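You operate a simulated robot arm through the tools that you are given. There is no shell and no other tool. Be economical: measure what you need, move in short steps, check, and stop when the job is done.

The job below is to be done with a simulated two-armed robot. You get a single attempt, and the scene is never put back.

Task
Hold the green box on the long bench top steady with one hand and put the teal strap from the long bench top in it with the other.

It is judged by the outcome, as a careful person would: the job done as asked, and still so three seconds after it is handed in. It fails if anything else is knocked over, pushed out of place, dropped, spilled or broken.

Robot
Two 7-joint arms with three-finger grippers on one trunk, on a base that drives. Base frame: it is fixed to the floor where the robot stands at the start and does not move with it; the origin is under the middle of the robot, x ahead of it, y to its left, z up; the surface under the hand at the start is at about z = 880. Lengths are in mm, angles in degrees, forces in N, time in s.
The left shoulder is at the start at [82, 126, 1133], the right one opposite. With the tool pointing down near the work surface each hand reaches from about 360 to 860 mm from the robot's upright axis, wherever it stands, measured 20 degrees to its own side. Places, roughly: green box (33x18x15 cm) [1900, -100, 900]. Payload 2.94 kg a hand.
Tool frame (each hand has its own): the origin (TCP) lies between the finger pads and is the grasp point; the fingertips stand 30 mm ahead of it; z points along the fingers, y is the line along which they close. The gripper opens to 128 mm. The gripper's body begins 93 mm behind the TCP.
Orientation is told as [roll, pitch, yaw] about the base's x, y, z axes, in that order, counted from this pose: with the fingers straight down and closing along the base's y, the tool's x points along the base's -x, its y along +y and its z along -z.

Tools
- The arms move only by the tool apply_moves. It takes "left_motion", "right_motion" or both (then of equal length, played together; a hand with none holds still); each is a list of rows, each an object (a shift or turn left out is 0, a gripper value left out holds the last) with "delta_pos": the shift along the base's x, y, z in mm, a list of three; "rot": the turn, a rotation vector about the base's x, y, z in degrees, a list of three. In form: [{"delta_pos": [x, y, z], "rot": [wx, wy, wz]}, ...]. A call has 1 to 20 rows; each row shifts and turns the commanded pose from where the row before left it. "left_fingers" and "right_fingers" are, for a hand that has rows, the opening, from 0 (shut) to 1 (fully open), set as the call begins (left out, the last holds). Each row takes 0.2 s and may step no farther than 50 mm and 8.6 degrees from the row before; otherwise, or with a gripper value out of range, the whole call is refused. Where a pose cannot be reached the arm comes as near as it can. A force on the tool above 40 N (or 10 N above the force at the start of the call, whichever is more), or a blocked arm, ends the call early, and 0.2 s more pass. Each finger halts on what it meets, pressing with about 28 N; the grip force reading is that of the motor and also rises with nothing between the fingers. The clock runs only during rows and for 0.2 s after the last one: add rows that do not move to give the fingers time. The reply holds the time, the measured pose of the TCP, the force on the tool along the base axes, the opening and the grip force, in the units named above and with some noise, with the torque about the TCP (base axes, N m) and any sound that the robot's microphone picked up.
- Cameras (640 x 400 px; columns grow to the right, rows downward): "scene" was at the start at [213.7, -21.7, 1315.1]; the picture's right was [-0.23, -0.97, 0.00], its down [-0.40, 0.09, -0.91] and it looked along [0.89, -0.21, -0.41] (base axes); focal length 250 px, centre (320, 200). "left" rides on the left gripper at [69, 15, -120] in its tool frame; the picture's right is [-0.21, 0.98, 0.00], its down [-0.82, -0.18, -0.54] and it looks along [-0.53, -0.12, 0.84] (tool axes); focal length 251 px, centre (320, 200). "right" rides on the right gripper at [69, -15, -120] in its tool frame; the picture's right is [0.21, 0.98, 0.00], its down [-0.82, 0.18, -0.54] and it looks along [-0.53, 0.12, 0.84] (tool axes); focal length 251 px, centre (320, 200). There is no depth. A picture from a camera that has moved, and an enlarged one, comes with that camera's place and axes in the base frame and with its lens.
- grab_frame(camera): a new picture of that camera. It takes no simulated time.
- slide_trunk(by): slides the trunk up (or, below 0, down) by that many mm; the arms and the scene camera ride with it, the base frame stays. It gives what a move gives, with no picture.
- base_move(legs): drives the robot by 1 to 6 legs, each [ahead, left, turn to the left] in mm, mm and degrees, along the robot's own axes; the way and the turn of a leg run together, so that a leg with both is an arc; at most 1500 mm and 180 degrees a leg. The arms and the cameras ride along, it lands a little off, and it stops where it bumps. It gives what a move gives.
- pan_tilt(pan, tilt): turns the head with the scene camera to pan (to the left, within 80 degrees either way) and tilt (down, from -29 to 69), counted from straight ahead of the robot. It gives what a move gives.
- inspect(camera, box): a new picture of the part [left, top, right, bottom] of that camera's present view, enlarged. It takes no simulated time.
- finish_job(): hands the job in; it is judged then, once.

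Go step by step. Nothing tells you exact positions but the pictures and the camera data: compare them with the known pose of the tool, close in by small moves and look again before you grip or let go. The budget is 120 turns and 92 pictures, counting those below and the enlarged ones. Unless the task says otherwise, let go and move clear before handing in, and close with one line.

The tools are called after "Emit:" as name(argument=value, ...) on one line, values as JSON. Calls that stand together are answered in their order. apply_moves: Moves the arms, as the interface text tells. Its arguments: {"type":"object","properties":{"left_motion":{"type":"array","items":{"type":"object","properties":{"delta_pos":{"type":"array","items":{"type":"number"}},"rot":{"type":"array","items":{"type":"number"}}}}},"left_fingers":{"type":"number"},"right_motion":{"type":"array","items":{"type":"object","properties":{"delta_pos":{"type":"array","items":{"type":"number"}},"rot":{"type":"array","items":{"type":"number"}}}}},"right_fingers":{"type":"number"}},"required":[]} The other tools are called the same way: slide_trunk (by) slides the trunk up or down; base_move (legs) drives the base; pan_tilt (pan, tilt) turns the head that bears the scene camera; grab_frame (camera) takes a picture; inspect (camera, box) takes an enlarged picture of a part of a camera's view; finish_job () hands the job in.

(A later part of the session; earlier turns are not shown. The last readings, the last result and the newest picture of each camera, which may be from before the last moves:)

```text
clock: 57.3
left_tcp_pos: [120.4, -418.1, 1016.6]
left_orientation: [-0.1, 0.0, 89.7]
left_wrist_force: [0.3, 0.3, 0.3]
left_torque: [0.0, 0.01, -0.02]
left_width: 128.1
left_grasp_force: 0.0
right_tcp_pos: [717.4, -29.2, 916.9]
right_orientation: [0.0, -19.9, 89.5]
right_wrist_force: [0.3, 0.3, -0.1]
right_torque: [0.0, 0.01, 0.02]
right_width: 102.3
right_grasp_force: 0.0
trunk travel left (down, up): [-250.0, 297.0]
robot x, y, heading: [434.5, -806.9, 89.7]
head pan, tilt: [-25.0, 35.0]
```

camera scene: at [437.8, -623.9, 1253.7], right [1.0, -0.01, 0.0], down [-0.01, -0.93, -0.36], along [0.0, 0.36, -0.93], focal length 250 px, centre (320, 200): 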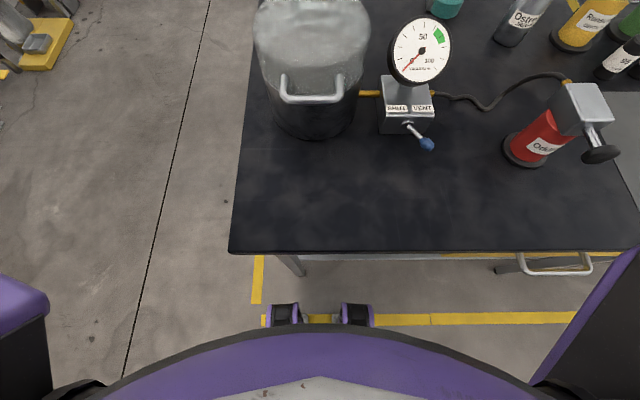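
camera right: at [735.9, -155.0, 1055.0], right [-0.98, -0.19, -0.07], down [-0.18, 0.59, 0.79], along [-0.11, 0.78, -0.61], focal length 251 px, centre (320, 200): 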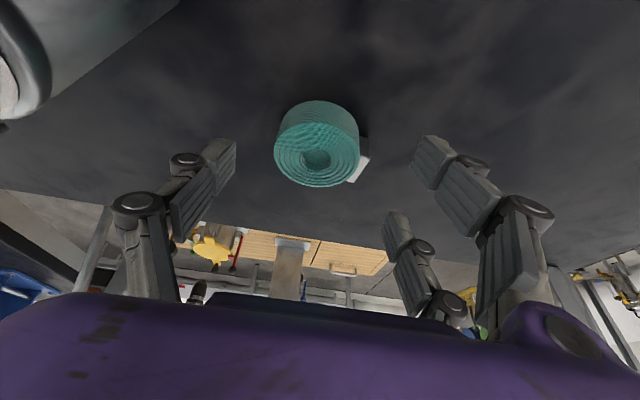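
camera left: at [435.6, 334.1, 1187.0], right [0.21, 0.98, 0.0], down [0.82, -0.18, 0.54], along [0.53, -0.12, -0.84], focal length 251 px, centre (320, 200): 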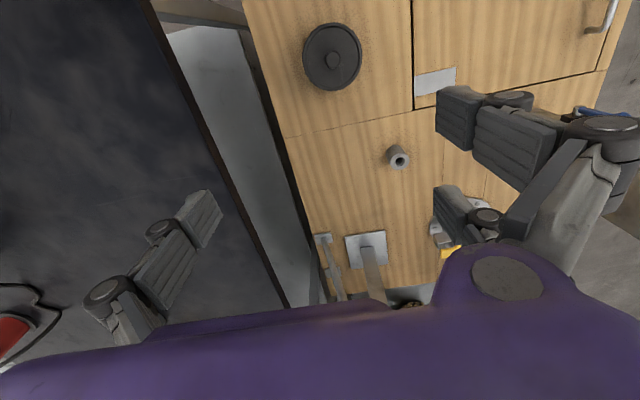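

Lowering the trunk worked: the hand is at [717, -29, 917]. I check alignment before closing.

Emit:
grab_frame(camera="right")

Emit:
inspect(camera="scene", box=[240, 80, 400, 200])

```text
62 pictures are left
camera right: at [730.6, -136.2, 1005.7], right [-0.98, -0.19, -0.07], down [-0.18, 0.59, 0.79], along [-0.11, 0.78, -0.61], focal length 251 px, centre (320, 200)
```

right: 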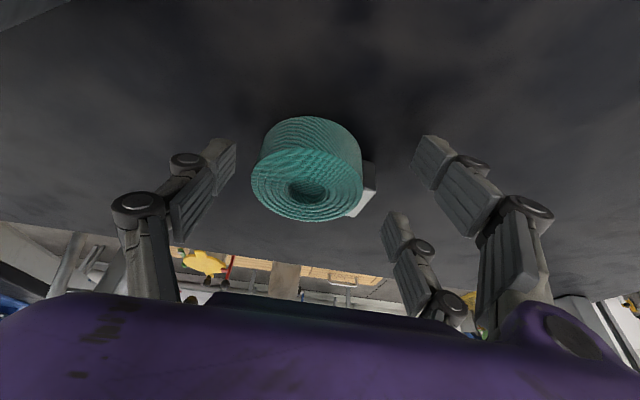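

```text
3.33 times, centred on (320, 140) of scene
camera zoom: at [475.3, -576.2, 1198.4], right [0.9, -0.43, 0.0], down [-0.25, -0.52, -0.82], along [0.35, 0.74, -0.57], focal length 832 px, centre (320, 400)
```

zoom: 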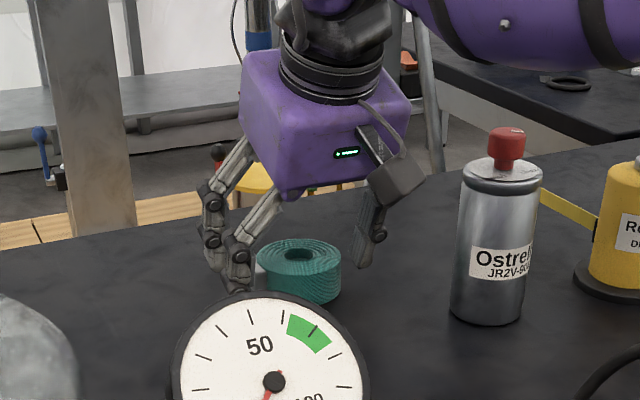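

The fingers straddle the roll and buckle, level with the strap's centre. I lower 3 mm and close.

Emit:
apply_moves(right_motion=[{"delta_pos": [0, -3, -3]}, {"delta_pos": [0, 0, 0]}])

Emit:
apply_moves(right_fingers=0.3, right_motion=[{"delta_pos": [0, 0, 0]}, {"delta_pos": [0, 0, 0]}, {"delta_pos": [0, 0, 0]}, {"delta_pos": [0, 0, 0]}])

Emit:
grab_frame(camera="right")

```text
clock: 57.9
left_tcp_pos: [121.0, -418.3, 1015.7]
left_orientation: [-0.1, -0.1, 89.7]
left_wrist_force: [-0.7, -0.3, 0.3]
left_torque: [0.0, 0.0, -0.01]
left_width: 127.9
left_grasp_force: 0.2
right_tcp_pos: [716.7, -34.0, 914.8]
right_orientation: [0.0, -20.0, 89.5]
right_wrist_force: [-0.5, 0.1, -0.8]
right_torque: [0.01, 0.01, 0.02]
right_width: 102.4
right_grasp_force: 0.2
trunk travel left (down, up): [-250.0, 297.0]
robot x, y, heading: [435.4, -805.3, 89.3]
head pan, tilt: [-25.0, 35.0]
```

```text
clock: 58.9
left_tcp_pos: [121.1, -420.0, 1014.8]
left_orientation: [-0.2, -0.1, 89.7]
left_wrist_force: [0.6, -0.7, -0.3]
left_torque: [0.0, 0.01, -0.01]
left_width: 127.9
left_grasp_force: 0.1
right_tcp_pos: [713.6, -33.3, 917.8]
right_orientation: [0.2, -20.3, 89.6]
right_wrist_force: [-6.6, 3.8, 18.3]
right_torque: [-0.11, 0.93, -0.14]
right_width: 72.5
right_grasp_force: 27.8
trunk travel left (down, up): [-250.0, 297.0]
robot x, y, heading: [435.0, -803.4, 89.6]
head pan, tilt: [-25.0, 35.0]
```

```text
60 pictures are left
camera right: at [728.3, -139.9, 1006.1], right [-0.98, -0.19, -0.07], down [-0.18, 0.58, 0.79], along [-0.11, 0.79, -0.61], focal length 251 px, centre (320, 200)
```

right: 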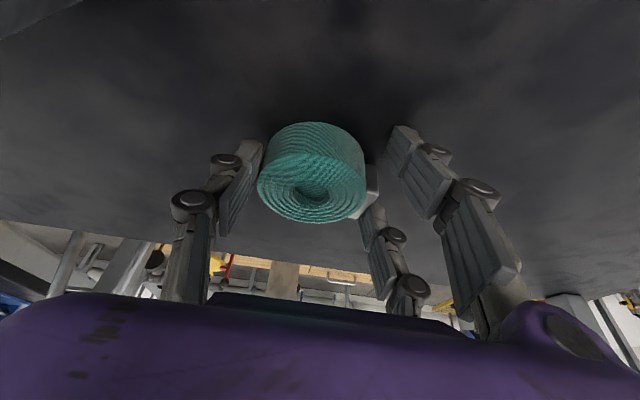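

Gripped at 72 mm with ~28 N. I lift gently, straight up a little first, then back along the tool axis.

Emit:
apply_moves(right_motion=[{"delta_pos": [0, 0, 4]}, {"delta_pos": [0, -3, 10]}, {"delta_pos": [0, -8, 20]}, {"delta_pos": [0, -12, 25]}, {"delta_pos": [0, -20, 30]}])

Emit:
grab_frame(camera="right")

Emit:
inspect(camera="scene", box=[240, 60, 400, 200])

```text
clock: 60.1
left_tcp_pos: [119.3, -419.3, 1015.7]
left_orientation: [-0.1, -0.2, 89.7]
left_wrist_force: [-0.3, -0.5, 1.0]
left_torque: [0.03, -0.04, 0.01]
left_width: 128.0
left_grasp_force: 0.0
right_tcp_pos: [715.6, -77.7, 1007.7]
right_orientation: [0.0, -20.1, 89.5]
right_wrist_force: [-0.9, -0.9, -0.5]
right_torque: [-0.03, 0.01, 0.0]
right_width: 72.3
right_grasp_force: 28.3
trunk travel left (down, up): [-250.0, 297.0]
robot x, y, heading: [435.7, -804.4, 89.5]
head pan, tilt: [-25.0, 35.0]
```

```text
59 pictures are left
camera right: at [729.8, -183.2, 1095.9], right [-0.98, -0.19, -0.07], down [-0.18, 0.59, 0.79], along [-0.11, 0.79, -0.61], focal length 251 px, centre (320, 200)
```

right: 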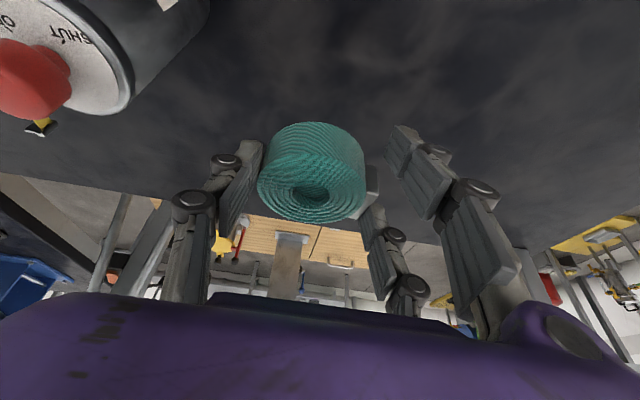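

```text
2.86 times, centred on (320, 130) of scene
camera zoom: at [475.5, -578.2, 1199.2], right [0.9, -0.44, 0.0], down [-0.25, -0.51, -0.82], along [0.36, 0.74, -0.57], focal length 713 px, centre (320, 400)
```

zoom: 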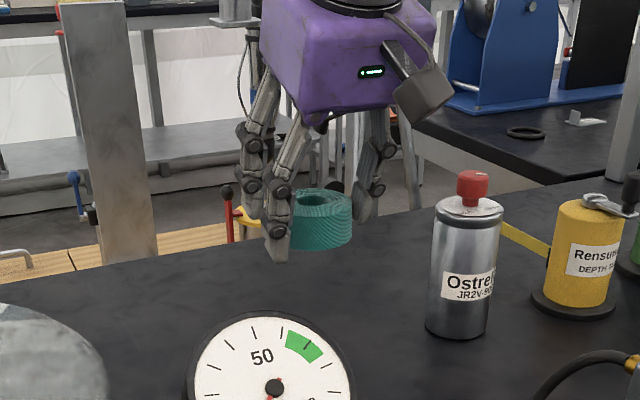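

Strap is held. I retract up and away from the shelf and devices, raise the trunk, then back out.

Emit:
apply_moves(right_motion=[{"delta_pos": [0, -15, 25]}, {"delta_pos": [0, -20, 25]}, {"delta_pos": [0, -30, 25]}, {"delta_pos": [0, -30, 15]}, {"delta_pos": [0, -30, 0]}, {"delta_pos": [0, -30, 0]}, {"delta_pos": [0, -30, 0]}, {"delta_pos": [0, -30, 0]}])

Emit:
slide_trunk(by=180)

Emit:
base_move(legs=[[-290, 0, 0]])

Emit:
pan_tilt(pan=-60, tilt=25)

Emit:
grab_frame(camera="scene")

```text
clock: 61.9
left_tcp_pos: [119.7, -419.1, 1015.9]
left_orientation: [0.0, 0.0, 89.6]
left_wrist_force: [0.1, 0.2, 0.4]
left_torque: [0.02, -0.02, 0.0]
left_width: 127.8
left_grasp_force: 0.1
right_tcp_pos: [716.9, -291.2, 1095.3]
right_orientation: [-0.1, -20.0, 89.5]
right_wrist_force: [0.1, 0.3, -1.1]
right_torque: [0.02, -0.02, -0.04]
right_width: 72.2
right_grasp_force: 28.2
trunk travel left (down, up): [-250.0, 297.0]
robot x, y, heading: [437.3, -805.7, 89.8]
head pan, tilt: [-25.0, 35.0]
```

```text
clock: 63.9
left_tcp_pos: [120.9, -416.8, 1195.5]
left_orientation: [-0.2, -0.1, 89.6]
left_wrist_force: [0.1, -0.5, -0.5]
left_torque: [-0.04, 0.0, 0.0]
left_width: 127.8
left_grasp_force: 0.1
right_tcp_pos: [717.5, -290.6, 1274.5]
right_orientation: [0.0, -19.9, 89.6]
right_wrist_force: [0.1, 0.4, -1.0]
right_torque: [0.01, 0.02, 0.0]
right_width: 71.9
right_grasp_force: 28.4
trunk travel left (down, up): [-430.0, 117.0]
robot x, y, heading: [432.6, -804.8, 89.3]
head pan, tilt: [-25.0, 35.0]
```

```text
clock: 65.9
left_tcp_pos: [119.9, -707.6, 1194.4]
left_orientation: [-0.1, 0.0, 89.3]
left_wrist_force: [0.7, -0.4, -0.1]
left_torque: [-0.01, 0.01, 0.02]
left_width: 128.0
left_grasp_force: 0.1
right_tcp_pos: [716.3, -584.4, 1273.9]
right_orientation: [0.0, -19.9, 89.1]
right_wrist_force: [-0.1, 0.1, -1.7]
right_torque: [0.0, 0.01, 0.05]
right_width: 71.7
right_grasp_force: 27.9
trunk travel left (down, up): [-430.0, 117.0]
robot x, y, heading: [434.2, -1099.0, 89.4]
head pan, tilt: [-25.0, 35.0]
```

```text
clock: 66.9
left_tcp_pos: [119.4, -707.2, 1195.4]
left_orientation: [-0.1, 0.0, 89.2]
left_wrist_force: [-0.6, -1.5, -0.3]
left_torque: [0.0, -0.03, 0.0]
left_width: 128.0
left_grasp_force: 0.0
right_tcp_pos: [716.4, -584.2, 1274.2]
right_orientation: [0.0, -20.0, 89.2]
right_wrist_force: [-0.5, -0.5, -1.7]
right_torque: [-0.03, 0.01, -0.03]
right_width: 71.8
right_grasp_force: 27.5
trunk travel left (down, up): [-430.0, 117.0]
robot x, y, heading: [434.2, -1097.2, 89.0]
head pan, tilt: [-60.0, 25.0]
```

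```text
57 pictures are left
camera scene: at [514.6, -952.1, 1396.9], right [0.49, -0.87, 0.0], down [-0.37, -0.21, -0.91], along [0.79, 0.44, -0.42], focal length 250 px, centre (320, 200)
```

scene: 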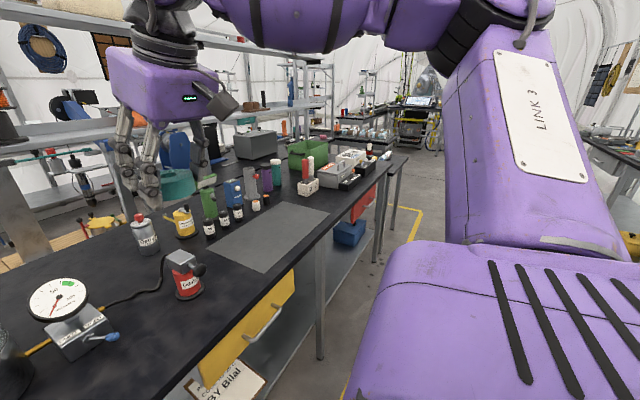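

Strap still held; the aisle is clear. I strafe right to face the green box.

Emit:
base_move(legs=[[0, -1420, 1]])

Emit:
pan_tilt(pan=0, tilt=25)

Emit:
grab_frame(camera="scene")

Emit:
grab_frame(camera="right")

```text
clock: 79.5
left_tcp_pos: [1533.1, -725.3, 1195.0]
left_orientation: [-0.1, 0.0, 89.6]
left_wrist_force: [-0.8, 0.5, 0.1]
left_torque: [-0.01, 0.0, 0.0]
left_width: 128.1
left_grasp_force: 0.0
right_tcp_pos: [2128.9, -599.5, 1274.7]
right_orientation: [-0.1, -19.9, 89.5]
right_wrist_force: [0.5, 0.1, -1.9]
right_torque: [-0.03, -0.01, 0.01]
right_width: 72.0
right_grasp_force: 28.5
trunk travel left (down, up): [-430.0, 117.0]
robot x, y, heading: [1846.3, -1114.6, 89.4]
head pan, tilt: [-60.0, 25.0]
```

```text
clock: 80.8
left_tcp_pos: [1534.2, -725.8, 1194.1]
left_orientation: [-0.1, 0.0, 89.6]
left_wrist_force: [0.8, -0.1, -0.9]
left_torque: [0.03, -0.01, -0.01]
left_width: 128.1
left_grasp_force: 0.1
right_tcp_pos: [2129.2, -599.7, 1275.4]
right_orientation: [0.0, -20.0, 89.5]
right_wrist_force: [-0.6, -0.1, -1.7]
right_torque: [0.0, 0.0, 0.04]
right_width: 72.0
right_grasp_force: 28.5
trunk travel left (down, up): [-430.0, 117.0]
robot x, y, heading: [1848.7, -1113.6, 89.7]
head pan, tilt: [0.0, 25.0]
```

```text
56 pictures are left
camera scene: at [1849.5, -921.4, 1397.0], right [1.0, -0.01, 0.0], down [0.0, -0.42, -0.91], along [0.01, 0.91, -0.42], focal length 250 px, centre (320, 200)
```

scene: 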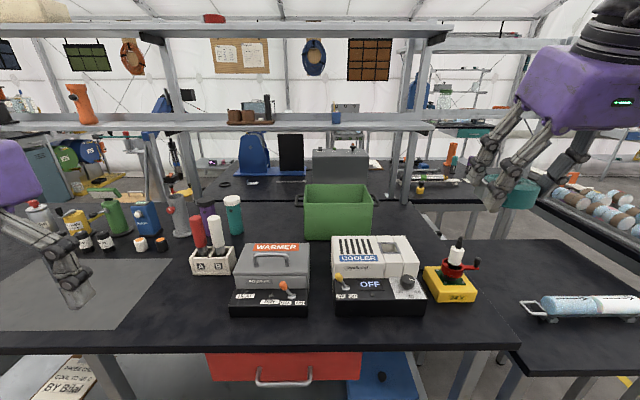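

```text
55 pictures are left
camera right: at [2142.7, -705.2, 1363.0], right [-0.98, -0.19, -0.07], down [-0.18, 0.59, 0.79], along [-0.11, 0.78, -0.61], focal length 251 px, centre (320, 200)
```

right: 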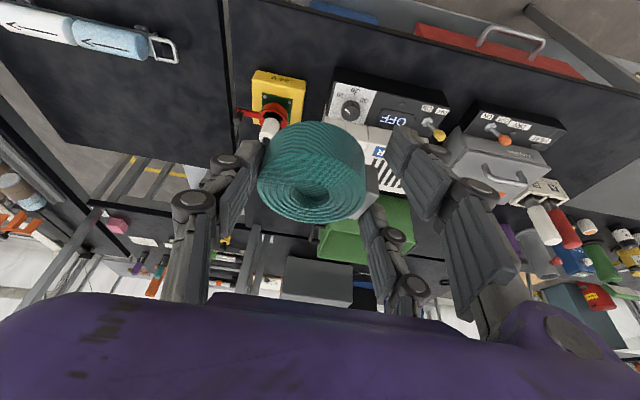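

The box stands behind a warmer and a cooler, with the shelf overhead only beyond y ≈ -12. I zoom in on the box for exact edges and contents.

Emit:
inspect(camera="scene", box=[270, 150, 410, 250])

Emit:
inspect(camera="scene", box=[170, 160, 500, 340])

```text
4.00 times, centred on (340, 200) of scene
camera zoom: at [1849.5, -921.4, 1397.0], right [1.0, -0.01, 0.0], down [0.0, -0.42, -0.91], along [0.01, 0.91, -0.42], focal length 998 px, centre (240, 200)
```

zoom: 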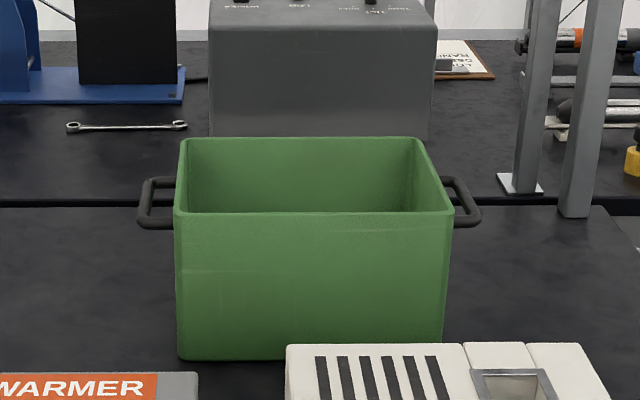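

```text
1.94 times, centred on (335, 250) of scene
camera zoom: at [1849.5, -921.4, 1397.0], right [1.0, -0.01, 0.0], down [0.0, -0.42, -0.91], along [0.01, 0.91, -0.42], focal length 484 px, centre (291, 103)
```

zoom: 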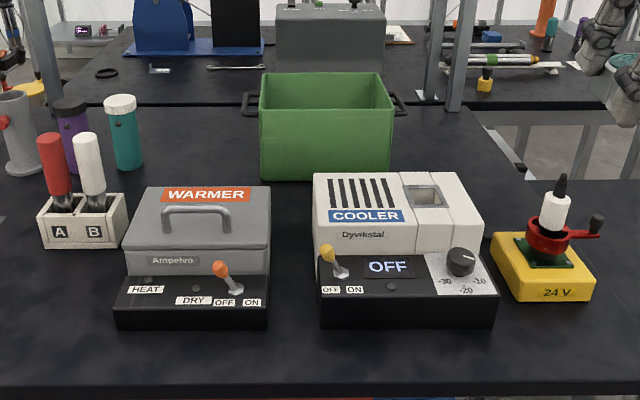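

Box: outer x 1803–2041, y -151 to +24, rim z ≈ 1030, empty. Plan: left hand grips the left end wall near the front corner, right hand sets the strap in at about [1965, -95]. I drive closer and straighten the right hand to ~5° lean.

Emit:
base_move(legs=[[250, -25, 0]])

Emit:
apply_moves(left_motion=[{"delta_pos": [10, 0, 20]}, {"delta_pos": [10, 0, 20]}, {"delta_pos": [10, 0, 20]}, {"delta_pos": [10, 0, 20]}], right_motion=[{"delta_pos": [-15, 0, 5], "rot": [-5, 0, 0]}, {"delta_pos": [-15, 0, 5], "rot": [-5, 0, 0]}, {"delta_pos": [-15, 0, 0], "rot": [-5, 0, 0]}, {"delta_pos": [-15, 0, 0]}])

Emit:
grab_frame(camera="scene")

```text
clock: 82.6
left_tcp_pos: [1558.4, -473.5, 1194.9]
left_orientation: [-0.1, 0.0, 89.7]
left_wrist_force: [0.2, 0.9, -0.2]
left_torque: [-0.01, 0.0, -0.02]
left_width: 128.0
left_grasp_force: 0.0
right_tcp_pos: [2153.9, -345.6, 1274.3]
right_orientation: [0.0, -20.0, 89.5]
right_wrist_force: [-0.2, 0.2, -2.1]
right_torque: [0.03, -0.01, 0.0]
right_width: 72.0
right_grasp_force: 27.9
trunk travel left (down, up): [-430.0, 117.0]
robot x, y, heading: [1872.0, -860.4, 89.3]
head pan, tilt: [0.0, 25.0]
```

```text
clock: 83.6
left_tcp_pos: [1598.8, -473.7, 1275.6]
left_orientation: [-0.2, 0.0, 89.7]
left_wrist_force: [-0.4, 1.1, -0.3]
left_torque: [0.0, -0.01, -0.01]
left_width: 128.1
left_grasp_force: 0.1
right_tcp_pos: [2093.8, -344.7, 1283.9]
right_orientation: [-0.1, -4.9, 89.8]
right_wrist_force: [0.0, -0.9, -0.5]
right_torque: [0.01, -0.01, 0.0]
right_width: 72.0
right_grasp_force: 28.1
trunk travel left (down, up): [-430.0, 117.0]
robot x, y, heading: [1879.0, -858.3, 89.5]
head pan, tilt: [0.0, 25.0]
```

```text
52 pictures are left
camera scene: at [1875.5, -668.7, 1397.1], right [1.0, -0.01, 0.0], down [0.0, -0.42, -0.91], along [0.01, 0.91, -0.42], focal length 250 px, centre (320, 200)
```

scene: 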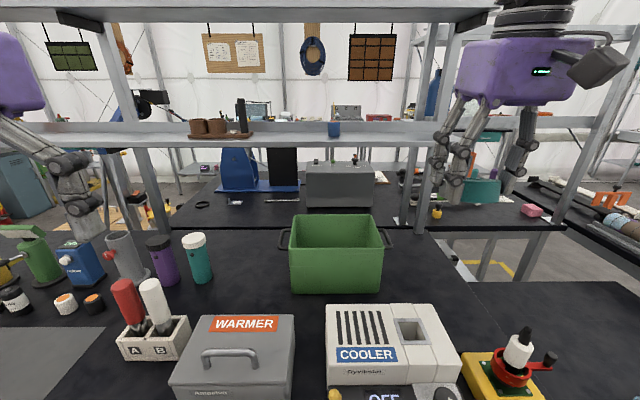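

Now I lower the trunk 100 mm and bring the left hand in high over the box's left wall.

Emit:
slide_trunk(by=-100)

Emit:
apply_moves(left_motion=[{"delta_pos": [25, 25, 0]}, {"delta_pos": [25, 25, 0]}, {"delta_pos": [25, 25, 0]}, {"delta_pos": [25, 30, 0]}, {"delta_pos": [25, 30, 0]}, {"delta_pos": [25, 35, 0]}, {"delta_pos": [25, 35, 0]}, {"delta_pos": [25, 35, 0]}])

Emit:
grab_frame(camera="left")

Emit:
grab_frame(camera="scene")

```text
clock: 85.0
left_tcp_pos: [1597.6, -474.5, 1175.5]
left_orientation: [-0.1, -0.1, 89.6]
left_wrist_force: [-0.9, 0.6, 0.1]
left_torque: [0.0, 0.04, -0.01]
left_width: 128.2
left_grasp_force: 0.0
right_tcp_pos: [2093.0, -345.7, 1184.7]
right_orientation: [-0.1, -5.0, 89.7]
right_wrist_force: [0.0, -0.1, -1.2]
right_torque: [0.03, 0.01, -0.01]
right_width: 71.8
right_grasp_force: 28.2
trunk travel left (down, up): [-330.0, 217.0]
robot x, y, heading: [1874.0, -862.3, 89.7]
head pan, tilt: [0.0, 25.0]
```

```text
clock: 86.8
left_tcp_pos: [1739.4, -312.9, 1174.6]
left_orientation: [0.0, 0.0, 89.8]
left_wrist_force: [-0.2, 0.6, 0.1]
left_torque: [-0.02, -0.03, 0.0]
left_width: 127.9
left_grasp_force: 0.1
left hand out of reach, approached as far as the arm can: row 6, 7, 8
right_tcp_pos: [2094.0, -344.7, 1183.9]
right_orientation: [-0.1, -5.0, 89.7]
right_wrist_force: [0.5, 1.0, -1.1]
right_torque: [0.0, 0.0, 0.01]
right_width: 71.7
right_grasp_force: 28.3
trunk travel left (down, up): [-330.0, 217.0]
robot x, y, heading: [1878.2, -862.9, 89.5]
head pan, tilt: [0.0, 25.0]
```

```text
51 pictures are left
camera left: at [1723.8, -382.3, 1293.9], right [-0.98, 0.22, 0.0], down [0.18, 0.82, 0.54], along [0.12, 0.53, -0.84], focal length 251 px, centre (320, 200)
```

left: 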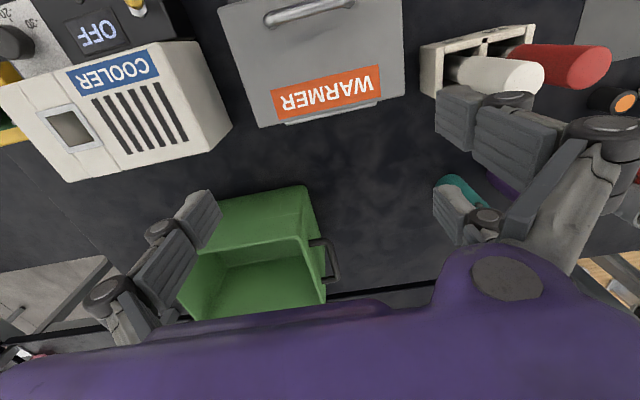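

```text
50 pictures are left
camera scene: at [1875.4, -638.9, 1293.8], right [1.0, -0.01, 0.0], down [0.0, -0.42, -0.91], along [0.01, 0.91, -0.42], focal length 250 px, centre (320, 200)
```

scene: 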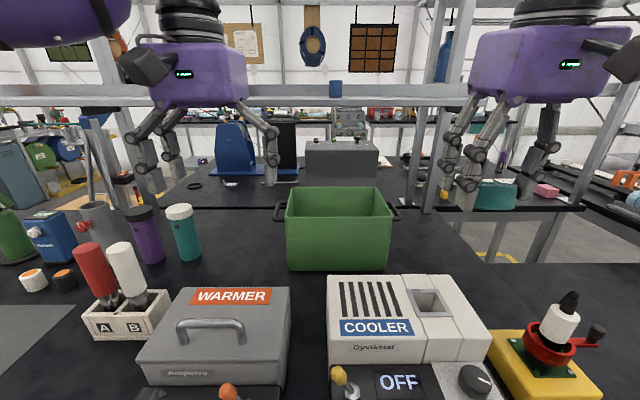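

The left hand is limited when high and inward; lower heights seem easier. I try moving it forward and down in free space beside the box.

Emit:
apply_moves(left_motion=[{"delta_pos": [0, 30, -5]}, {"delta_pos": [0, 30, -10]}, {"delta_pos": [0, 30, -20]}, {"delta_pos": [10, 30, -20]}, {"delta_pos": [20, 20, -10]}, {"delta_pos": [20, 20, 0]}])

Emit:
grab_frame(camera="scene")

```text
clock: 88.2
left_tcp_pos: [1730.5, -296.3, 1160.2]
left_orientation: [0.0, 0.0, 89.9]
left_wrist_force: [0.0, -0.2, -0.1]
left_torque: [0.03, 0.03, 0.01]
left_width: 128.0
left_grasp_force: 0.0
left hand out of reach, approached as far as the arm can: row 1, 2, 3, 4, 5, 6
right_tcp_pos: [2094.4, -345.4, 1183.9]
right_orientation: [-0.1, -5.0, 89.5]
right_wrist_force: [-0.4, 0.4, -0.8]
right_torque: [-0.02, 0.0, 0.01]
right_width: 72.0
right_grasp_force: 27.9
trunk travel left (down, up): [-330.0, 217.0]
robot x, y, heading: [1875.7, -859.6, 89.6]
head pan, tilt: [0.0, 25.0]
```

```text
49 pictures are left
camera scene: at [1875.7, -640.0, 1294.0], right [1.0, -0.01, 0.0], down [0.0, -0.42, -0.91], along [0.01, 0.91, -0.42], focal length 250 px, centre (320, 200)
```

scene: 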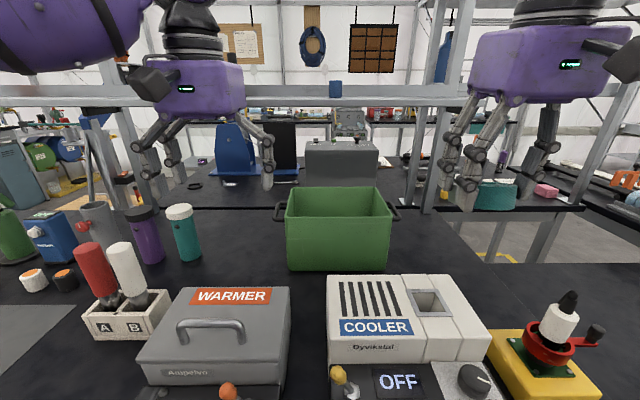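

The left arm is stuck because the hand is high relative to its shoulder. I raise the trunk and then lower the hand with the arm instead.

Emit:
slide_trunk(by=150)

Emit:
apply_moves(left_motion=[{"delta_pos": [-10, 0, -30]}, {"delta_pos": [0, 0, -35]}, {"delta_pos": [0, 0, -35]}, {"delta_pos": [0, 10, -30]}, {"delta_pos": [10, 25, 0]}, {"delta_pos": [10, 25, 0]}, {"delta_pos": [10, 25, 0]}, {"delta_pos": [15, 25, 0]}])

Emit:
grab_frame(camera="scene")

```text
clock: 89.9
left_tcp_pos: [1727.5, -349.3, 1414.3]
left_orientation: [-0.1, -12.2, 89.6]
left_wrist_force: [0.0, -0.1, 1.1]
left_torque: [-0.01, 0.03, 0.03]
left_width: 127.8
left_grasp_force: 0.0
right_tcp_pos: [2094.0, -344.2, 1333.1]
right_orientation: [-0.1, -4.9, 89.6]
right_wrist_force: [0.5, -0.2, -1.1]
right_torque: [-0.06, 0.02, 0.01]
right_width: 71.7
right_grasp_force: 28.3
trunk travel left (down, up): [-480.0, 67.0]
robot x, y, heading: [1874.0, -860.7, 89.8]
head pan, tilt: [0.0, 25.0]
```

```text
clock: 91.7
left_tcp_pos: [1732.3, -293.3, 1287.0]
left_orientation: [-0.2, -12.4, 89.8]
left_wrist_force: [0.3, -0.3, 0.1]
left_torque: [0.0, 0.01, -0.01]
left_width: 128.0
left_grasp_force: 0.1
left hand out of reach, approached as far as the arm can: row 6, 7, 8
right_tcp_pos: [2093.9, -345.6, 1334.6]
right_orientation: [-0.1, -5.0, 89.6]
right_wrist_force: [-1.1, -0.1, -1.3]
right_torque: [-0.02, 0.01, -0.02]
right_width: 71.8
right_grasp_force: 27.2
trunk travel left (down, up): [-480.0, 67.0]
robot x, y, heading: [1875.2, -862.6, 89.7]
head pan, tilt: [0.0, 25.0]
```

```text
48 pictures are left
camera scene: at [1875.7, -695.8, 1455.8], right [1.0, -0.01, 0.0], down [0.0, -0.42, -0.91], along [0.01, 0.91, -0.42], focal length 250 px, centre (320, 200)
```

scene: 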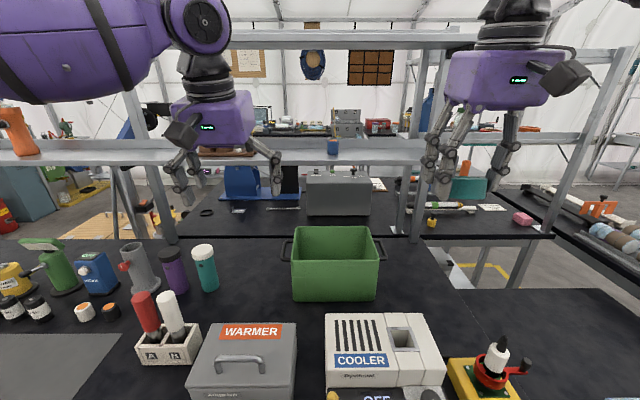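

The hand is now over free space in front of the box; I keep lowering it toward z ≈ 1130 and then try forward.

Emit:
apply_moves(left_motion=[{"delta_pos": [-5, 0, -30], "rot": [-3, 0, 0]}, {"delta_pos": [-5, 0, -30], "rot": [-3, 0, 0]}, {"delta_pos": [0, 0, -30], "rot": [-3, 0, 0]}, {"delta_pos": [0, 0, -30], "rot": [-3, 0, 0]}, {"delta_pos": [0, 0, -30]}])

Emit:
apply_moves(left_motion=[{"delta_pos": [10, 25, 0]}, {"delta_pos": [10, 25, 0]}, {"delta_pos": [10, 25, 0]}, {"delta_pos": [10, 25, 0]}])

```text
clock: 92.9
left_tcp_pos: [1705.2, -302.6, 1135.5]
left_orientation: [-0.2, -0.1, 89.6]
left_wrist_force: [-0.6, 0.8, 0.1]
left_torque: [0.0, 0.01, 0.02]
left_width: 128.1
left_grasp_force: 0.2
left hand out of reach, approached as far as the arm can: row 3, 4, 5
right_tcp_pos: [2093.6, -343.8, 1333.4]
right_orientation: [-0.2, -4.8, 89.8]
right_wrist_force: [0.3, -0.2, -1.4]
right_torque: [-0.01, -0.01, -0.01]
right_width: 71.9
right_grasp_force: 27.4
trunk travel left (down, up): [-480.0, 67.0]
robot x, y, heading: [1873.0, -861.4, 89.4]
head pan, tilt: [0.0, 25.0]
```

```text
clock: 93.9
left_tcp_pos: [1682.8, -280.8, 1139.8]
left_orientation: [-0.2, -0.3, 89.7]
left_wrist_force: [0.2, -0.5, -0.6]
left_torque: [0.01, 0.0, 0.01]
left_width: 127.8
left_grasp_force: 0.0
left hand out of reach, approached as far as the arm can: row 1, 2, 3, 4
right_tcp_pos: [2093.2, -345.7, 1333.6]
right_orientation: [-0.1, -4.9, 89.6]
right_wrist_force: [0.4, -0.2, -1.2]
right_torque: [-0.03, 0.0, 0.03]
right_width: 71.9
right_grasp_force: 27.7
trunk travel left (down, up): [-480.0, 67.0]
robot x, y, heading: [1876.0, -863.9, 89.7]
head pan, tilt: [0.0, 25.0]
```

The left arm seems to be in a poor elbow configuration. I pull it back toward its home pose and look at the arm's shape.

Emit:
apply_moves(left_motion=[{"delta_pos": [-5, -20, 10]}, {"delta_pos": [-5, -25, 10]}, {"delta_pos": [-5, -25, 10]}, {"delta_pos": [-5, -25, 10]}, {"delta_pos": [-5, -25, 10]}, {"delta_pos": [0, -20, 0]}])

Emit:
pan_tilt(pan=50, tilt=10)

Emit:
grab_frame(camera="scene")

```text
clock: 95.3
left_tcp_pos: [1656.3, -421.9, 1189.8]
left_orientation: [-0.2, -0.3, 89.6]
left_wrist_force: [0.1, -0.7, -0.1]
left_torque: [0.01, -0.01, -0.01]
left_width: 127.7
left_grasp_force: 0.1
right_tcp_pos: [2093.6, -345.4, 1335.0]
right_orientation: [-0.1, -5.0, 89.6]
right_wrist_force: [-0.2, -0.1, -0.5]
right_torque: [-0.01, 0.0, 0.01]
right_width: 71.5
right_grasp_force: 28.0
trunk travel left (down, up): [-480.0, 67.0]
robot x, y, heading: [1873.9, -866.0, 89.2]
head pan, tilt: [0.0, 25.0]
```

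```text
clock: 96.5
left_tcp_pos: [1656.6, -422.1, 1189.9]
left_orientation: [-0.2, -0.2, 89.8]
left_wrist_force: [0.4, 0.5, 0.6]
left_torque: [0.01, 0.0, 0.01]
left_width: 127.9
left_grasp_force: 0.1
right_tcp_pos: [2093.2, -345.9, 1334.2]
right_orientation: [-0.1, -5.0, 89.6]
right_wrist_force: [-0.5, -0.2, -1.0]
right_torque: [-0.02, 0.02, 0.01]
right_width: 71.8
right_grasp_force: 27.9
trunk travel left (down, up): [-480.0, 67.0]
robot x, y, heading: [1871.7, -853.8, 89.7]
head pan, tilt: [50.0, 10.0]
```

```text
47 pictures are left
camera scene: at [1803.8, -727.5, 1480.1], right [0.65, 0.76, 0.0], down [0.13, -0.11, -0.98], along [-0.75, 0.64, -0.17], focal length 250 px, centre (320, 200)
```

scene: 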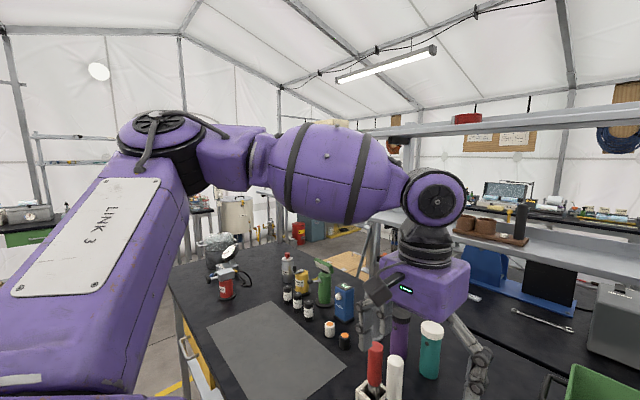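

Elbow is up and out; likely the last wrist joint limits the extension. I test whether yawing the left hand outward frees the forward reach.

Emit:
apply_moves(left_motion=[{"delta_pos": [0, 0, -10], "rot": [0, 0, 8]}, {"delta_pos": [0, 0, -10], "rot": [0, 0, 8]}, {"delta_pos": [0, 0, -10], "rot": [0, 0, 8]}, {"delta_pos": [5, 25, -10]}, {"delta_pos": [5, 25, 0]}, {"delta_pos": [5, 25, 0]}, {"delta_pos": [5, 25, 0]}, {"delta_pos": [5, 25, 0]}, {"delta_pos": [5, 25, 0]}, {"delta_pos": [5, 25, 0]}])

```text
clock: 98.7
left_tcp_pos: [1677.6, -279.6, 1150.2]
left_orientation: [-0.2, -0.4, 113.8]
left_wrist_force: [0.2, -0.7, -0.4]
left_torque: [0.03, 0.02, -0.01]
left_width: 128.0
left_grasp_force: 0.1
left hand out of reach, approached as far as the arm can: row 9, 10
right_tcp_pos: [2093.9, -346.4, 1335.1]
right_orientation: [-0.1, -5.0, 89.7]
right_wrist_force: [-0.4, -0.1, -0.8]
right_torque: [-0.04, -0.02, 0.03]
right_width: 71.6
right_grasp_force: 27.7
trunk travel left (down, up): [-480.0, 67.0]
robot x, y, heading: [1873.6, -859.5, 89.7]
head pan, tilt: [50.0, 10.0]
```

Yaw isn't the limit (stuck at the same y). The right arm reached far with a 20° outward lean, so I return yaw to normal and try that lean on the left.

Emit:
apply_moves(left_motion=[{"delta_pos": [0, -10, 0], "rot": [0, 0, -8]}, {"delta_pos": [-5, -10, 0], "rot": [0, 0, -8]}, {"delta_pos": [-5, -10, 0], "rot": [0, 0, -8]}, {"delta_pos": [0, 0, 0], "rot": [8, 0, 0]}, {"delta_pos": [0, 0, 0], "rot": [8, 0, 0]}, {"delta_pos": [0, 0, 0], "rot": [6, 0, 0]}, {"delta_pos": [5, 25, 0]}, {"delta_pos": [5, 25, 0]}, {"delta_pos": [5, 25, 0]}, {"delta_pos": [5, 25, 0]}])

```text
clock: 100.9
left_tcp_pos: [1687.6, -205.1, 1147.7]
left_orientation: [0.0, -22.1, 89.7]
left_wrist_force: [-0.5, 0.3, 0.7]
left_torque: [-0.06, -0.01, -0.02]
left_width: 127.9
left_grasp_force: 0.2
right_tcp_pos: [2093.6, -343.2, 1333.4]
right_orientation: [-0.2, -4.9, 89.6]
right_wrist_force: [0.2, 0.5, -1.6]
right_torque: [-0.03, 0.0, 0.05]
right_width: 71.7
right_grasp_force: 28.0
trunk travel left (down, up): [-480.0, 67.0]
robot x, y, heading: [1874.6, -864.3, 89.6]
head pan, tilt: [50.0, 10.0]
```

That was it: with a 22° lean the arm extends freely. I continue to a point above the box's left wall.

Emit:
apply_moves(left_fingers=0.6, left_motion=[{"delta_pos": [20, 12, -5]}, {"delta_pos": [20, 12, -5]}, {"delta_pos": [20, 12, -5]}, {"delta_pos": [20, 12, -5]}, {"delta_pos": [20, 12, -5]}, {"delta_pos": [17, 10, -8]}])

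Emit:
pan_tilt(pan=3, tilt=32)

Emit:
grab_frame(camera="scene")

Emit:
grab_frame(camera="left")

```text
clock: 102.3
left_tcp_pos: [1697.1, -208.7, 1146.3]
left_orientation: [-0.1, -22.3, 89.7]
left_wrist_force: [0.3, -0.3, 0.1]
left_torque: [-0.02, 0.0, 0.0]
left_width: 77.1
left_grasp_force: 0.0
left hand out of reach, approached as far as the arm can: row 1, 2, 3, 4, 5, 6
right_tcp_pos: [2093.6, -346.1, 1335.5]
right_orientation: [-0.1, -5.0, 89.6]
right_wrist_force: [-0.6, -0.4, -1.0]
right_torque: [0.0, 0.01, -0.03]
right_width: 72.0
right_grasp_force: 27.9
trunk travel left (down, up): [-480.0, 67.0]
robot x, y, heading: [1875.4, -862.6, 89.6]
head pan, tilt: [50.0, 10.0]
```

```text
clock: 103.5
left_tcp_pos: [1697.5, -208.8, 1146.5]
left_orientation: [-0.1, -22.3, 89.8]
left_wrist_force: [0.1, -0.9, 0.3]
left_torque: [0.02, -0.02, 0.0]
left_width: 76.6
left_grasp_force: 0.1
right_tcp_pos: [2093.6, -346.6, 1335.6]
right_orientation: [-0.1, -5.1, 89.7]
right_wrist_force: [-0.4, -0.4, -0.9]
right_torque: [-0.05, -0.03, 0.0]
right_width: 71.8
right_grasp_force: 28.3
trunk travel left (down, up): [-480.0, 67.0]
robot x, y, heading: [1876.0, -856.5, 89.4]
head pan, tilt: [3.0, 32.0]
```

```text
46 pictures are left
camera scene: at [1870.3, -698.3, 1444.7], right [1.0, 0.05, 0.0], down [0.02, -0.53, -0.85], along [-0.04, 0.85, -0.53], focal length 250 px, centre (320, 200)
```

scene: 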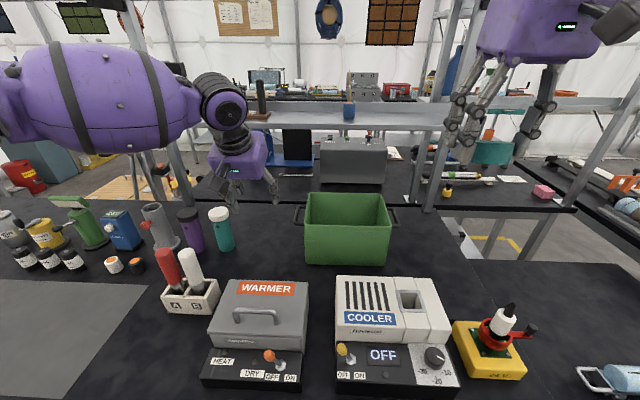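

```text
45 pictures are left
camera left: at [1681.0, -317.4, 1230.8], right [-0.98, 0.2, 0.08], down [0.18, 0.55, 0.81], along [0.12, 0.81, -0.58], focal length 251 px, centre (320, 200)
```

left: 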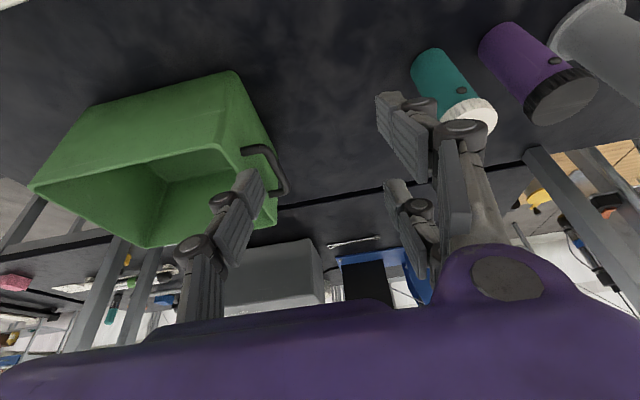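

Reach inward is what limits now. I try having the wrist lower relative to the shoulder: trunk up another 60 mm, hand lowered in free space beside the box, then inward.

Emit:
slide_trunk(by=60)

Emit:
apply_moves(left_motion=[{"delta_pos": [-5, 0, -30]}, {"delta_pos": [0, 0, -30]}, {"delta_pos": [0, 0, -30]}, {"delta_pos": [0, 0, -25]}, {"delta_pos": [0, 0, 0]}])

Emit:
apply_moves(left_motion=[{"delta_pos": [10, 15, 0]}, {"delta_pos": [10, 15, 0]}, {"delta_pos": [10, 15, 0]}])

```text
clock: 104.5
left_tcp_pos: [1697.9, -234.1, 1327.2]
left_orientation: [0.0, -33.3, 89.7]
left_wrist_force: [0.4, 0.2, -0.8]
left_torque: [0.0, 0.02, -0.01]
left_width: 76.4
left_grasp_force: 0.0
right_tcp_pos: [2094.7, -343.0, 1390.8]
right_orientation: [-0.3, -4.7, 89.5]
right_wrist_force: [1.1, -0.4, -2.5]
right_torque: [-0.1, -0.02, -0.01]
right_width: 71.8
right_grasp_force: 27.4
trunk travel left (down, up): [-540.0, 7.0]
robot x, y, heading: [1870.5, -861.7, 89.5]
head pan, tilt: [3.0, 32.0]
```

```text
clock: 105.7
left_tcp_pos: [1694.9, -237.8, 1214.6]
left_orientation: [-0.2, -33.7, 89.7]
left_wrist_force: [-0.4, -0.7, 0.3]
left_torque: [0.01, 0.01, -0.01]
left_width: 76.9
left_grasp_force: 0.0
right_tcp_pos: [2093.9, -346.4, 1395.7]
right_orientation: [-0.1, -5.0, 89.6]
right_wrist_force: [-0.5, 0.8, -1.5]
right_torque: [0.02, -0.03, 0.0]
right_width: 71.7
right_grasp_force: 28.2
trunk travel left (down, up): [-540.0, 7.0]
robot x, y, heading: [1873.6, -858.3, 89.7]
head pan, tilt: [3.0, 32.0]
```

```text
clock: 106.5
left_tcp_pos: [1692.5, -239.0, 1213.1]
left_orientation: [-0.1, -33.7, 89.7]
left_wrist_force: [0.1, -0.6, -0.5]
left_torque: [-0.05, -0.02, 0.02]
left_width: 76.8
left_grasp_force: 0.1
left hand out of reach, approached as far as the arm can: row 1, 2, 3
right_tcp_pos: [2092.9, -344.7, 1394.9]
right_orientation: [-0.1, -5.0, 89.6]
right_wrist_force: [-0.2, -0.4, -0.5]
right_torque: [-0.02, -0.02, 0.01]
right_width: 72.1
right_grasp_force: 27.9
trunk travel left (down, up): [-540.0, 7.0]
robot x, y, heading: [1874.3, -860.5, 89.4]
head pan, tilt: [3.0, 32.0]
```

Sliding the trunk shifted the left arm's posture too. I take a look at the arm before going on.

Emit:
pan_tilt(pan=45, tilt=0)

Emit:
grab_frame(camera="scene")

Emit:
pan_tilt(pan=-45, tilt=0)

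Emit:
grab_frame(camera="scene")

```text
clock: 107.5
left_tcp_pos: [1692.2, -238.3, 1214.7]
left_orientation: [-0.3, -33.7, 89.7]
left_wrist_force: [-0.3, -1.6, -0.2]
left_torque: [-0.02, 0.02, 0.0]
left_width: 76.8
left_grasp_force: 0.1
right_tcp_pos: [2093.5, -345.3, 1394.8]
right_orientation: [0.0, -5.0, 89.6]
right_wrist_force: [0.7, 0.7, 0.3]
right_torque: [-0.03, -0.01, 0.06]
right_width: 71.7
right_grasp_force: 27.6
trunk travel left (down, up): [-540.0, 7.0]
robot x, y, heading: [1876.1, -861.9, 89.5]
head pan, tilt: [45.0, 0.0]
```

```text
44 pictures are left
camera scene: at [1811.0, -785.0, 1562.9], right [0.71, 0.7, 0.0], down [0.0, 0.0, -1.0], along [-0.7, 0.71, 0.0], focal length 250 px, centre (320, 200)
```

scene: 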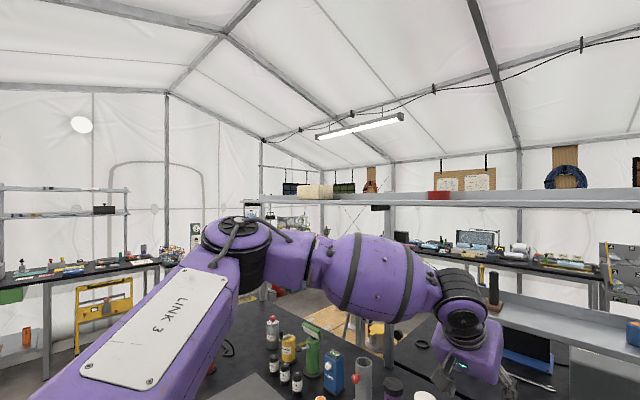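

```text
clock: 109.2
left_tcp_pos: [1693.6, -237.8, 1213.8]
left_orientation: [-0.2, -33.7, 89.7]
left_wrist_force: [-0.1, 0.5, 0.8]
left_torque: [-0.03, 0.04, 0.0]
left_width: 76.8
left_grasp_force: 0.1
right_tcp_pos: [2094.4, -345.0, 1395.4]
right_orientation: [-0.1, -5.0, 89.6]
right_wrist_force: [0.2, 0.1, -1.4]
right_torque: [0.02, 0.01, -0.01]
right_width: 71.5
right_grasp_force: 27.9
trunk travel left (down, up): [-540.0, 7.0]
robot x, y, heading: [1874.3, -860.9, 89.8]
head pan, tilt: [-45.0, 0.0]
```

```text
43 pictures are left
camera scene: at [1938.2, -785.9, 1562.9], right [0.7, -0.71, 0.0], down [0.0, 0.0, -1.0], along [0.71, 0.7, 0.0], focal length 250 px, centre (320, 200)
```

scene: 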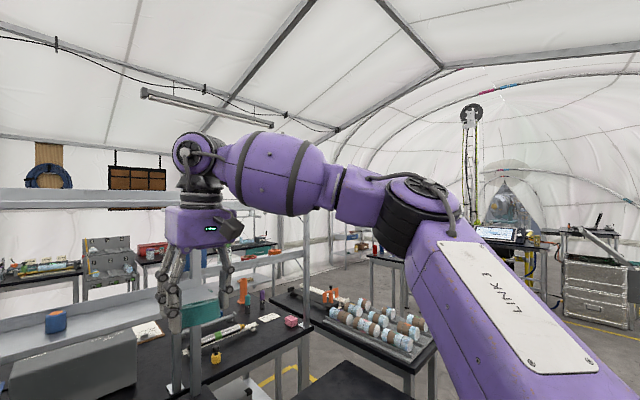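

I'll reset the left arm: pull it back with the tool vertical and low relative to the raised shoulder, then approach again along its own side.

Emit:
apply_moves(left_motion=[{"delta_pos": [0, -30, 0], "rot": [-7, 0, 0]}, {"delta_pos": [0, -30, 0], "rot": [-7, 0, 0]}, {"delta_pos": [0, -30, 0], "rot": [-7, 0, 0]}, {"delta_pos": [0, -30, 0], "rot": [-7, 0, 0]}, {"delta_pos": [0, -30, -10], "rot": [-6, 0, 0]}, {"delta_pos": [0, -30, -20]}, {"delta_pos": [0, -10, -30]}, {"delta_pos": [0, 0, -30]}, {"delta_pos": [0, 0, -30]}])

Emit:
apply_moves(left_motion=[{"delta_pos": [0, 30, 0]}, {"delta_pos": [0, 30, 0]}, {"delta_pos": [0, 30, 0]}, {"delta_pos": [0, 30, 0]}, {"delta_pos": [0, 30, 0]}, {"delta_pos": [0, 30, 0]}])

```text
clock: 111.2
left_tcp_pos: [1691.6, -427.2, 1094.4]
left_orientation: [-0.3, 0.4, 89.8]
left_wrist_force: [-1.1, 0.3, 0.1]
left_torque: [-0.01, -0.04, -0.01]
left_width: 77.0
left_grasp_force: 0.1
right_tcp_pos: [2092.9, -344.5, 1394.4]
right_orientation: [-0.2, -5.0, 89.7]
right_wrist_force: [-0.8, -0.5, -0.2]
right_torque: [-0.02, -0.03, -0.01]
right_width: 71.7
right_grasp_force: 28.0
trunk travel left (down, up): [-540.0, 7.0]
robot x, y, heading: [1870.8, -858.4, 89.7]
head pan, tilt: [-45.0, 0.0]
```

```text
clock: 112.6
left_tcp_pos: [1624.0, -332.7, 1136.4]
left_orientation: [-0.3, 0.4, 89.8]
left_wrist_force: [0.4, 0.2, 0.2]
left_torque: [0.01, 0.0, 0.0]
left_width: 76.8
left_grasp_force: 0.0
left hand out of reach, approached as far as the arm can: row 1, 2, 3, 4, 5, 6
right_tcp_pos: [2093.6, -344.8, 1393.8]
right_orientation: [-0.1, -5.0, 89.6]
right_wrist_force: [0.0, -0.4, -0.5]
right_torque: [-0.03, 0.01, -0.02]
right_width: 71.5
right_grasp_force: 28.1
trunk travel left (down, up): [-540.0, 7.0]
robot x, y, heading: [1873.8, -861.5, 89.6]
head pan, tilt: [-45.0, 0.0]
```

Low relative to the shoulder is worse, so the better recipe is shoulder low and a strong outward lean. I pull the left hand back and up, then lower the trunk, and check the drawer clearance below.

Emit:
apply_moves(left_motion=[{"delta_pos": [5, -15, 30]}, {"delta_pos": [5, -15, 35]}, {"delta_pos": [5, -15, 35], "rot": [5, 0, 0]}, {"delta_pos": [5, -10, 35], "rot": [7, 0, 0]}, {"delta_pos": [0, 0, 35], "rot": [7, 0, 0]}, {"delta_pos": [0, 0, 35], "rot": [7, 0, 0]}, {"delta_pos": [0, 0, 20], "rot": [7, 0, 0]}])

Emit:
slide_trunk(by=-200)

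Emit:
pan_tilt(pan=0, tilt=69)

Emit:
grab_frame(camera="scene")

```text
clock: 114.2
left_tcp_pos: [1647.7, -386.7, 1361.8]
left_orientation: [-0.2, -32.7, 89.8]
left_wrist_force: [0.2, -0.1, -0.4]
left_torque: [-0.01, -0.02, 0.03]
left_width: 76.8
left_grasp_force: 0.0
right_tcp_pos: [2093.6, -346.8, 1395.3]
right_orientation: [-0.2, -5.1, 89.5]
right_wrist_force: [0.1, -1.0, -1.5]
right_torque: [0.02, 0.01, 0.0]
right_width: 71.8
right_grasp_force: 28.4
trunk travel left (down, up): [-540.0, 7.0]
robot x, y, heading: [1874.2, -864.4, 89.8]
head pan, tilt: [-45.0, 0.0]
```

```text
clock: 116.4
left_tcp_pos: [1647.9, -386.7, 1161.9]
left_orientation: [-0.1, -32.6, 89.7]
left_wrist_force: [0.0, -0.8, 0.0]
left_torque: [0.0, 0.02, 0.02]
left_width: 76.7
left_grasp_force: 0.0
right_tcp_pos: [2093.3, -346.5, 1195.3]
right_orientation: [-0.2, -5.0, 89.7]
right_wrist_force: [0.7, 0.7, -1.0]
right_torque: [-0.04, 0.01, -0.02]
right_width: 71.4
right_grasp_force: 28.0
trunk travel left (down, up): [-340.0, 207.0]
robot x, y, heading: [1873.6, -861.3, 89.5]
head pan, tilt: [-45.0, 0.0]
```

```text
clock: 117.8
left_tcp_pos: [1647.7, -385.9, 1160.1]
left_orientation: [0.0, -32.6, 89.6]
left_wrist_force: [-0.2, -0.4, 0.0]
left_torque: [0.0, 0.0, 0.0]
left_width: 76.9
left_grasp_force: 0.0
right_tcp_pos: [2093.8, -346.1, 1194.7]
right_orientation: [0.0, -5.0, 89.6]
right_wrist_force: [-0.5, 0.1, -1.7]
right_torque: [-0.01, 0.0, 0.02]
right_width: 71.7
right_grasp_force: 28.1
trunk travel left (down, up): [-340.0, 207.0]
robot x, y, heading: [1871.3, -861.2, 89.5]
head pan, tilt: [0.0, 68.8]
```

```text
42 pictures are left
camera scene: at [1875.3, -677.9, 1244.3], right [1.0, -0.01, 0.0], down [-0.01, -0.93, -0.36], along [0.0, 0.36, -0.93], focal length 250 px, centre (320, 200)
```

scene: 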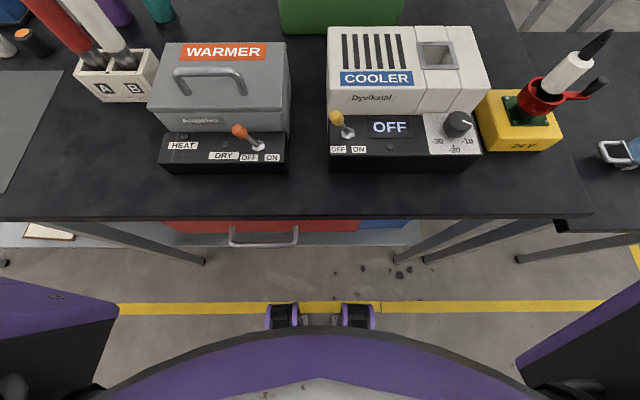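

Drawer handle reaches y ≈ -596, so there are only ~15 mm to gain safely. I nudge closer, lean the left hand to ~50°, and advance toward the box's left wall.

Emit:
base_move(legs=[[12, -15, 0.5]])

Emit:
apply_moves(left_motion=[{"delta_pos": [10, 10, 0], "rot": [6, 0, 0]}, {"delta_pos": [10, 20, 0], "rot": [6, 0, 0]}, {"delta_pos": [15, 25, 0], "rot": [5, 0, 0]}, {"delta_pos": [15, 25, 0]}, {"delta_pos": [15, 25, 0]}, {"delta_pos": [15, 25, 0]}, {"delta_pos": [15, 25, 0]}])

```text
clock: 118.6
left_tcp_pos: [1658.1, -377.4, 1161.0]
left_orientation: [0.0, -32.5, 90.3]
left_wrist_force: [-0.1, 0.1, -0.2]
left_torque: [0.02, 0.01, 0.01]
left_width: 76.6
left_grasp_force: 0.0
right_tcp_pos: [2101.6, -332.9, 1195.4]
right_orientation: [-0.2, -5.1, 90.2]
right_wrist_force: [-0.1, -0.7, -0.8]
right_torque: [-0.04, 0.02, -0.03]
right_width: 71.5
right_grasp_force: 27.6
trunk travel left (down, up): [-340.0, 207.0]
robot x, y, heading: [1890.3, -846.7, 89.9]
head pan, tilt: [0.0, 68.8]
```

```text
clock: 120.2
left_tcp_pos: [1753.4, -218.7, 1160.5]
left_orientation: [-0.3, -49.5, 90.4]
left_wrist_force: [0.9, -0.1, 0.2]
left_torque: [-0.01, 0.01, -0.03]
left_width: 76.7
left_grasp_force: 0.0
right_tcp_pos: [2104.8, -331.3, 1193.9]
right_orientation: [-0.1, -5.0, 90.1]
right_wrist_force: [-1.0, 0.0, -1.0]
right_torque: [-0.02, 0.0, -0.01]
right_width: 71.5
right_grasp_force: 28.0
trunk travel left (down, up): [-340.0, 207.0]
robot x, y, heading: [1889.3, -850.8, 90.2]
head pan, tilt: [0.0, 68.8]
```

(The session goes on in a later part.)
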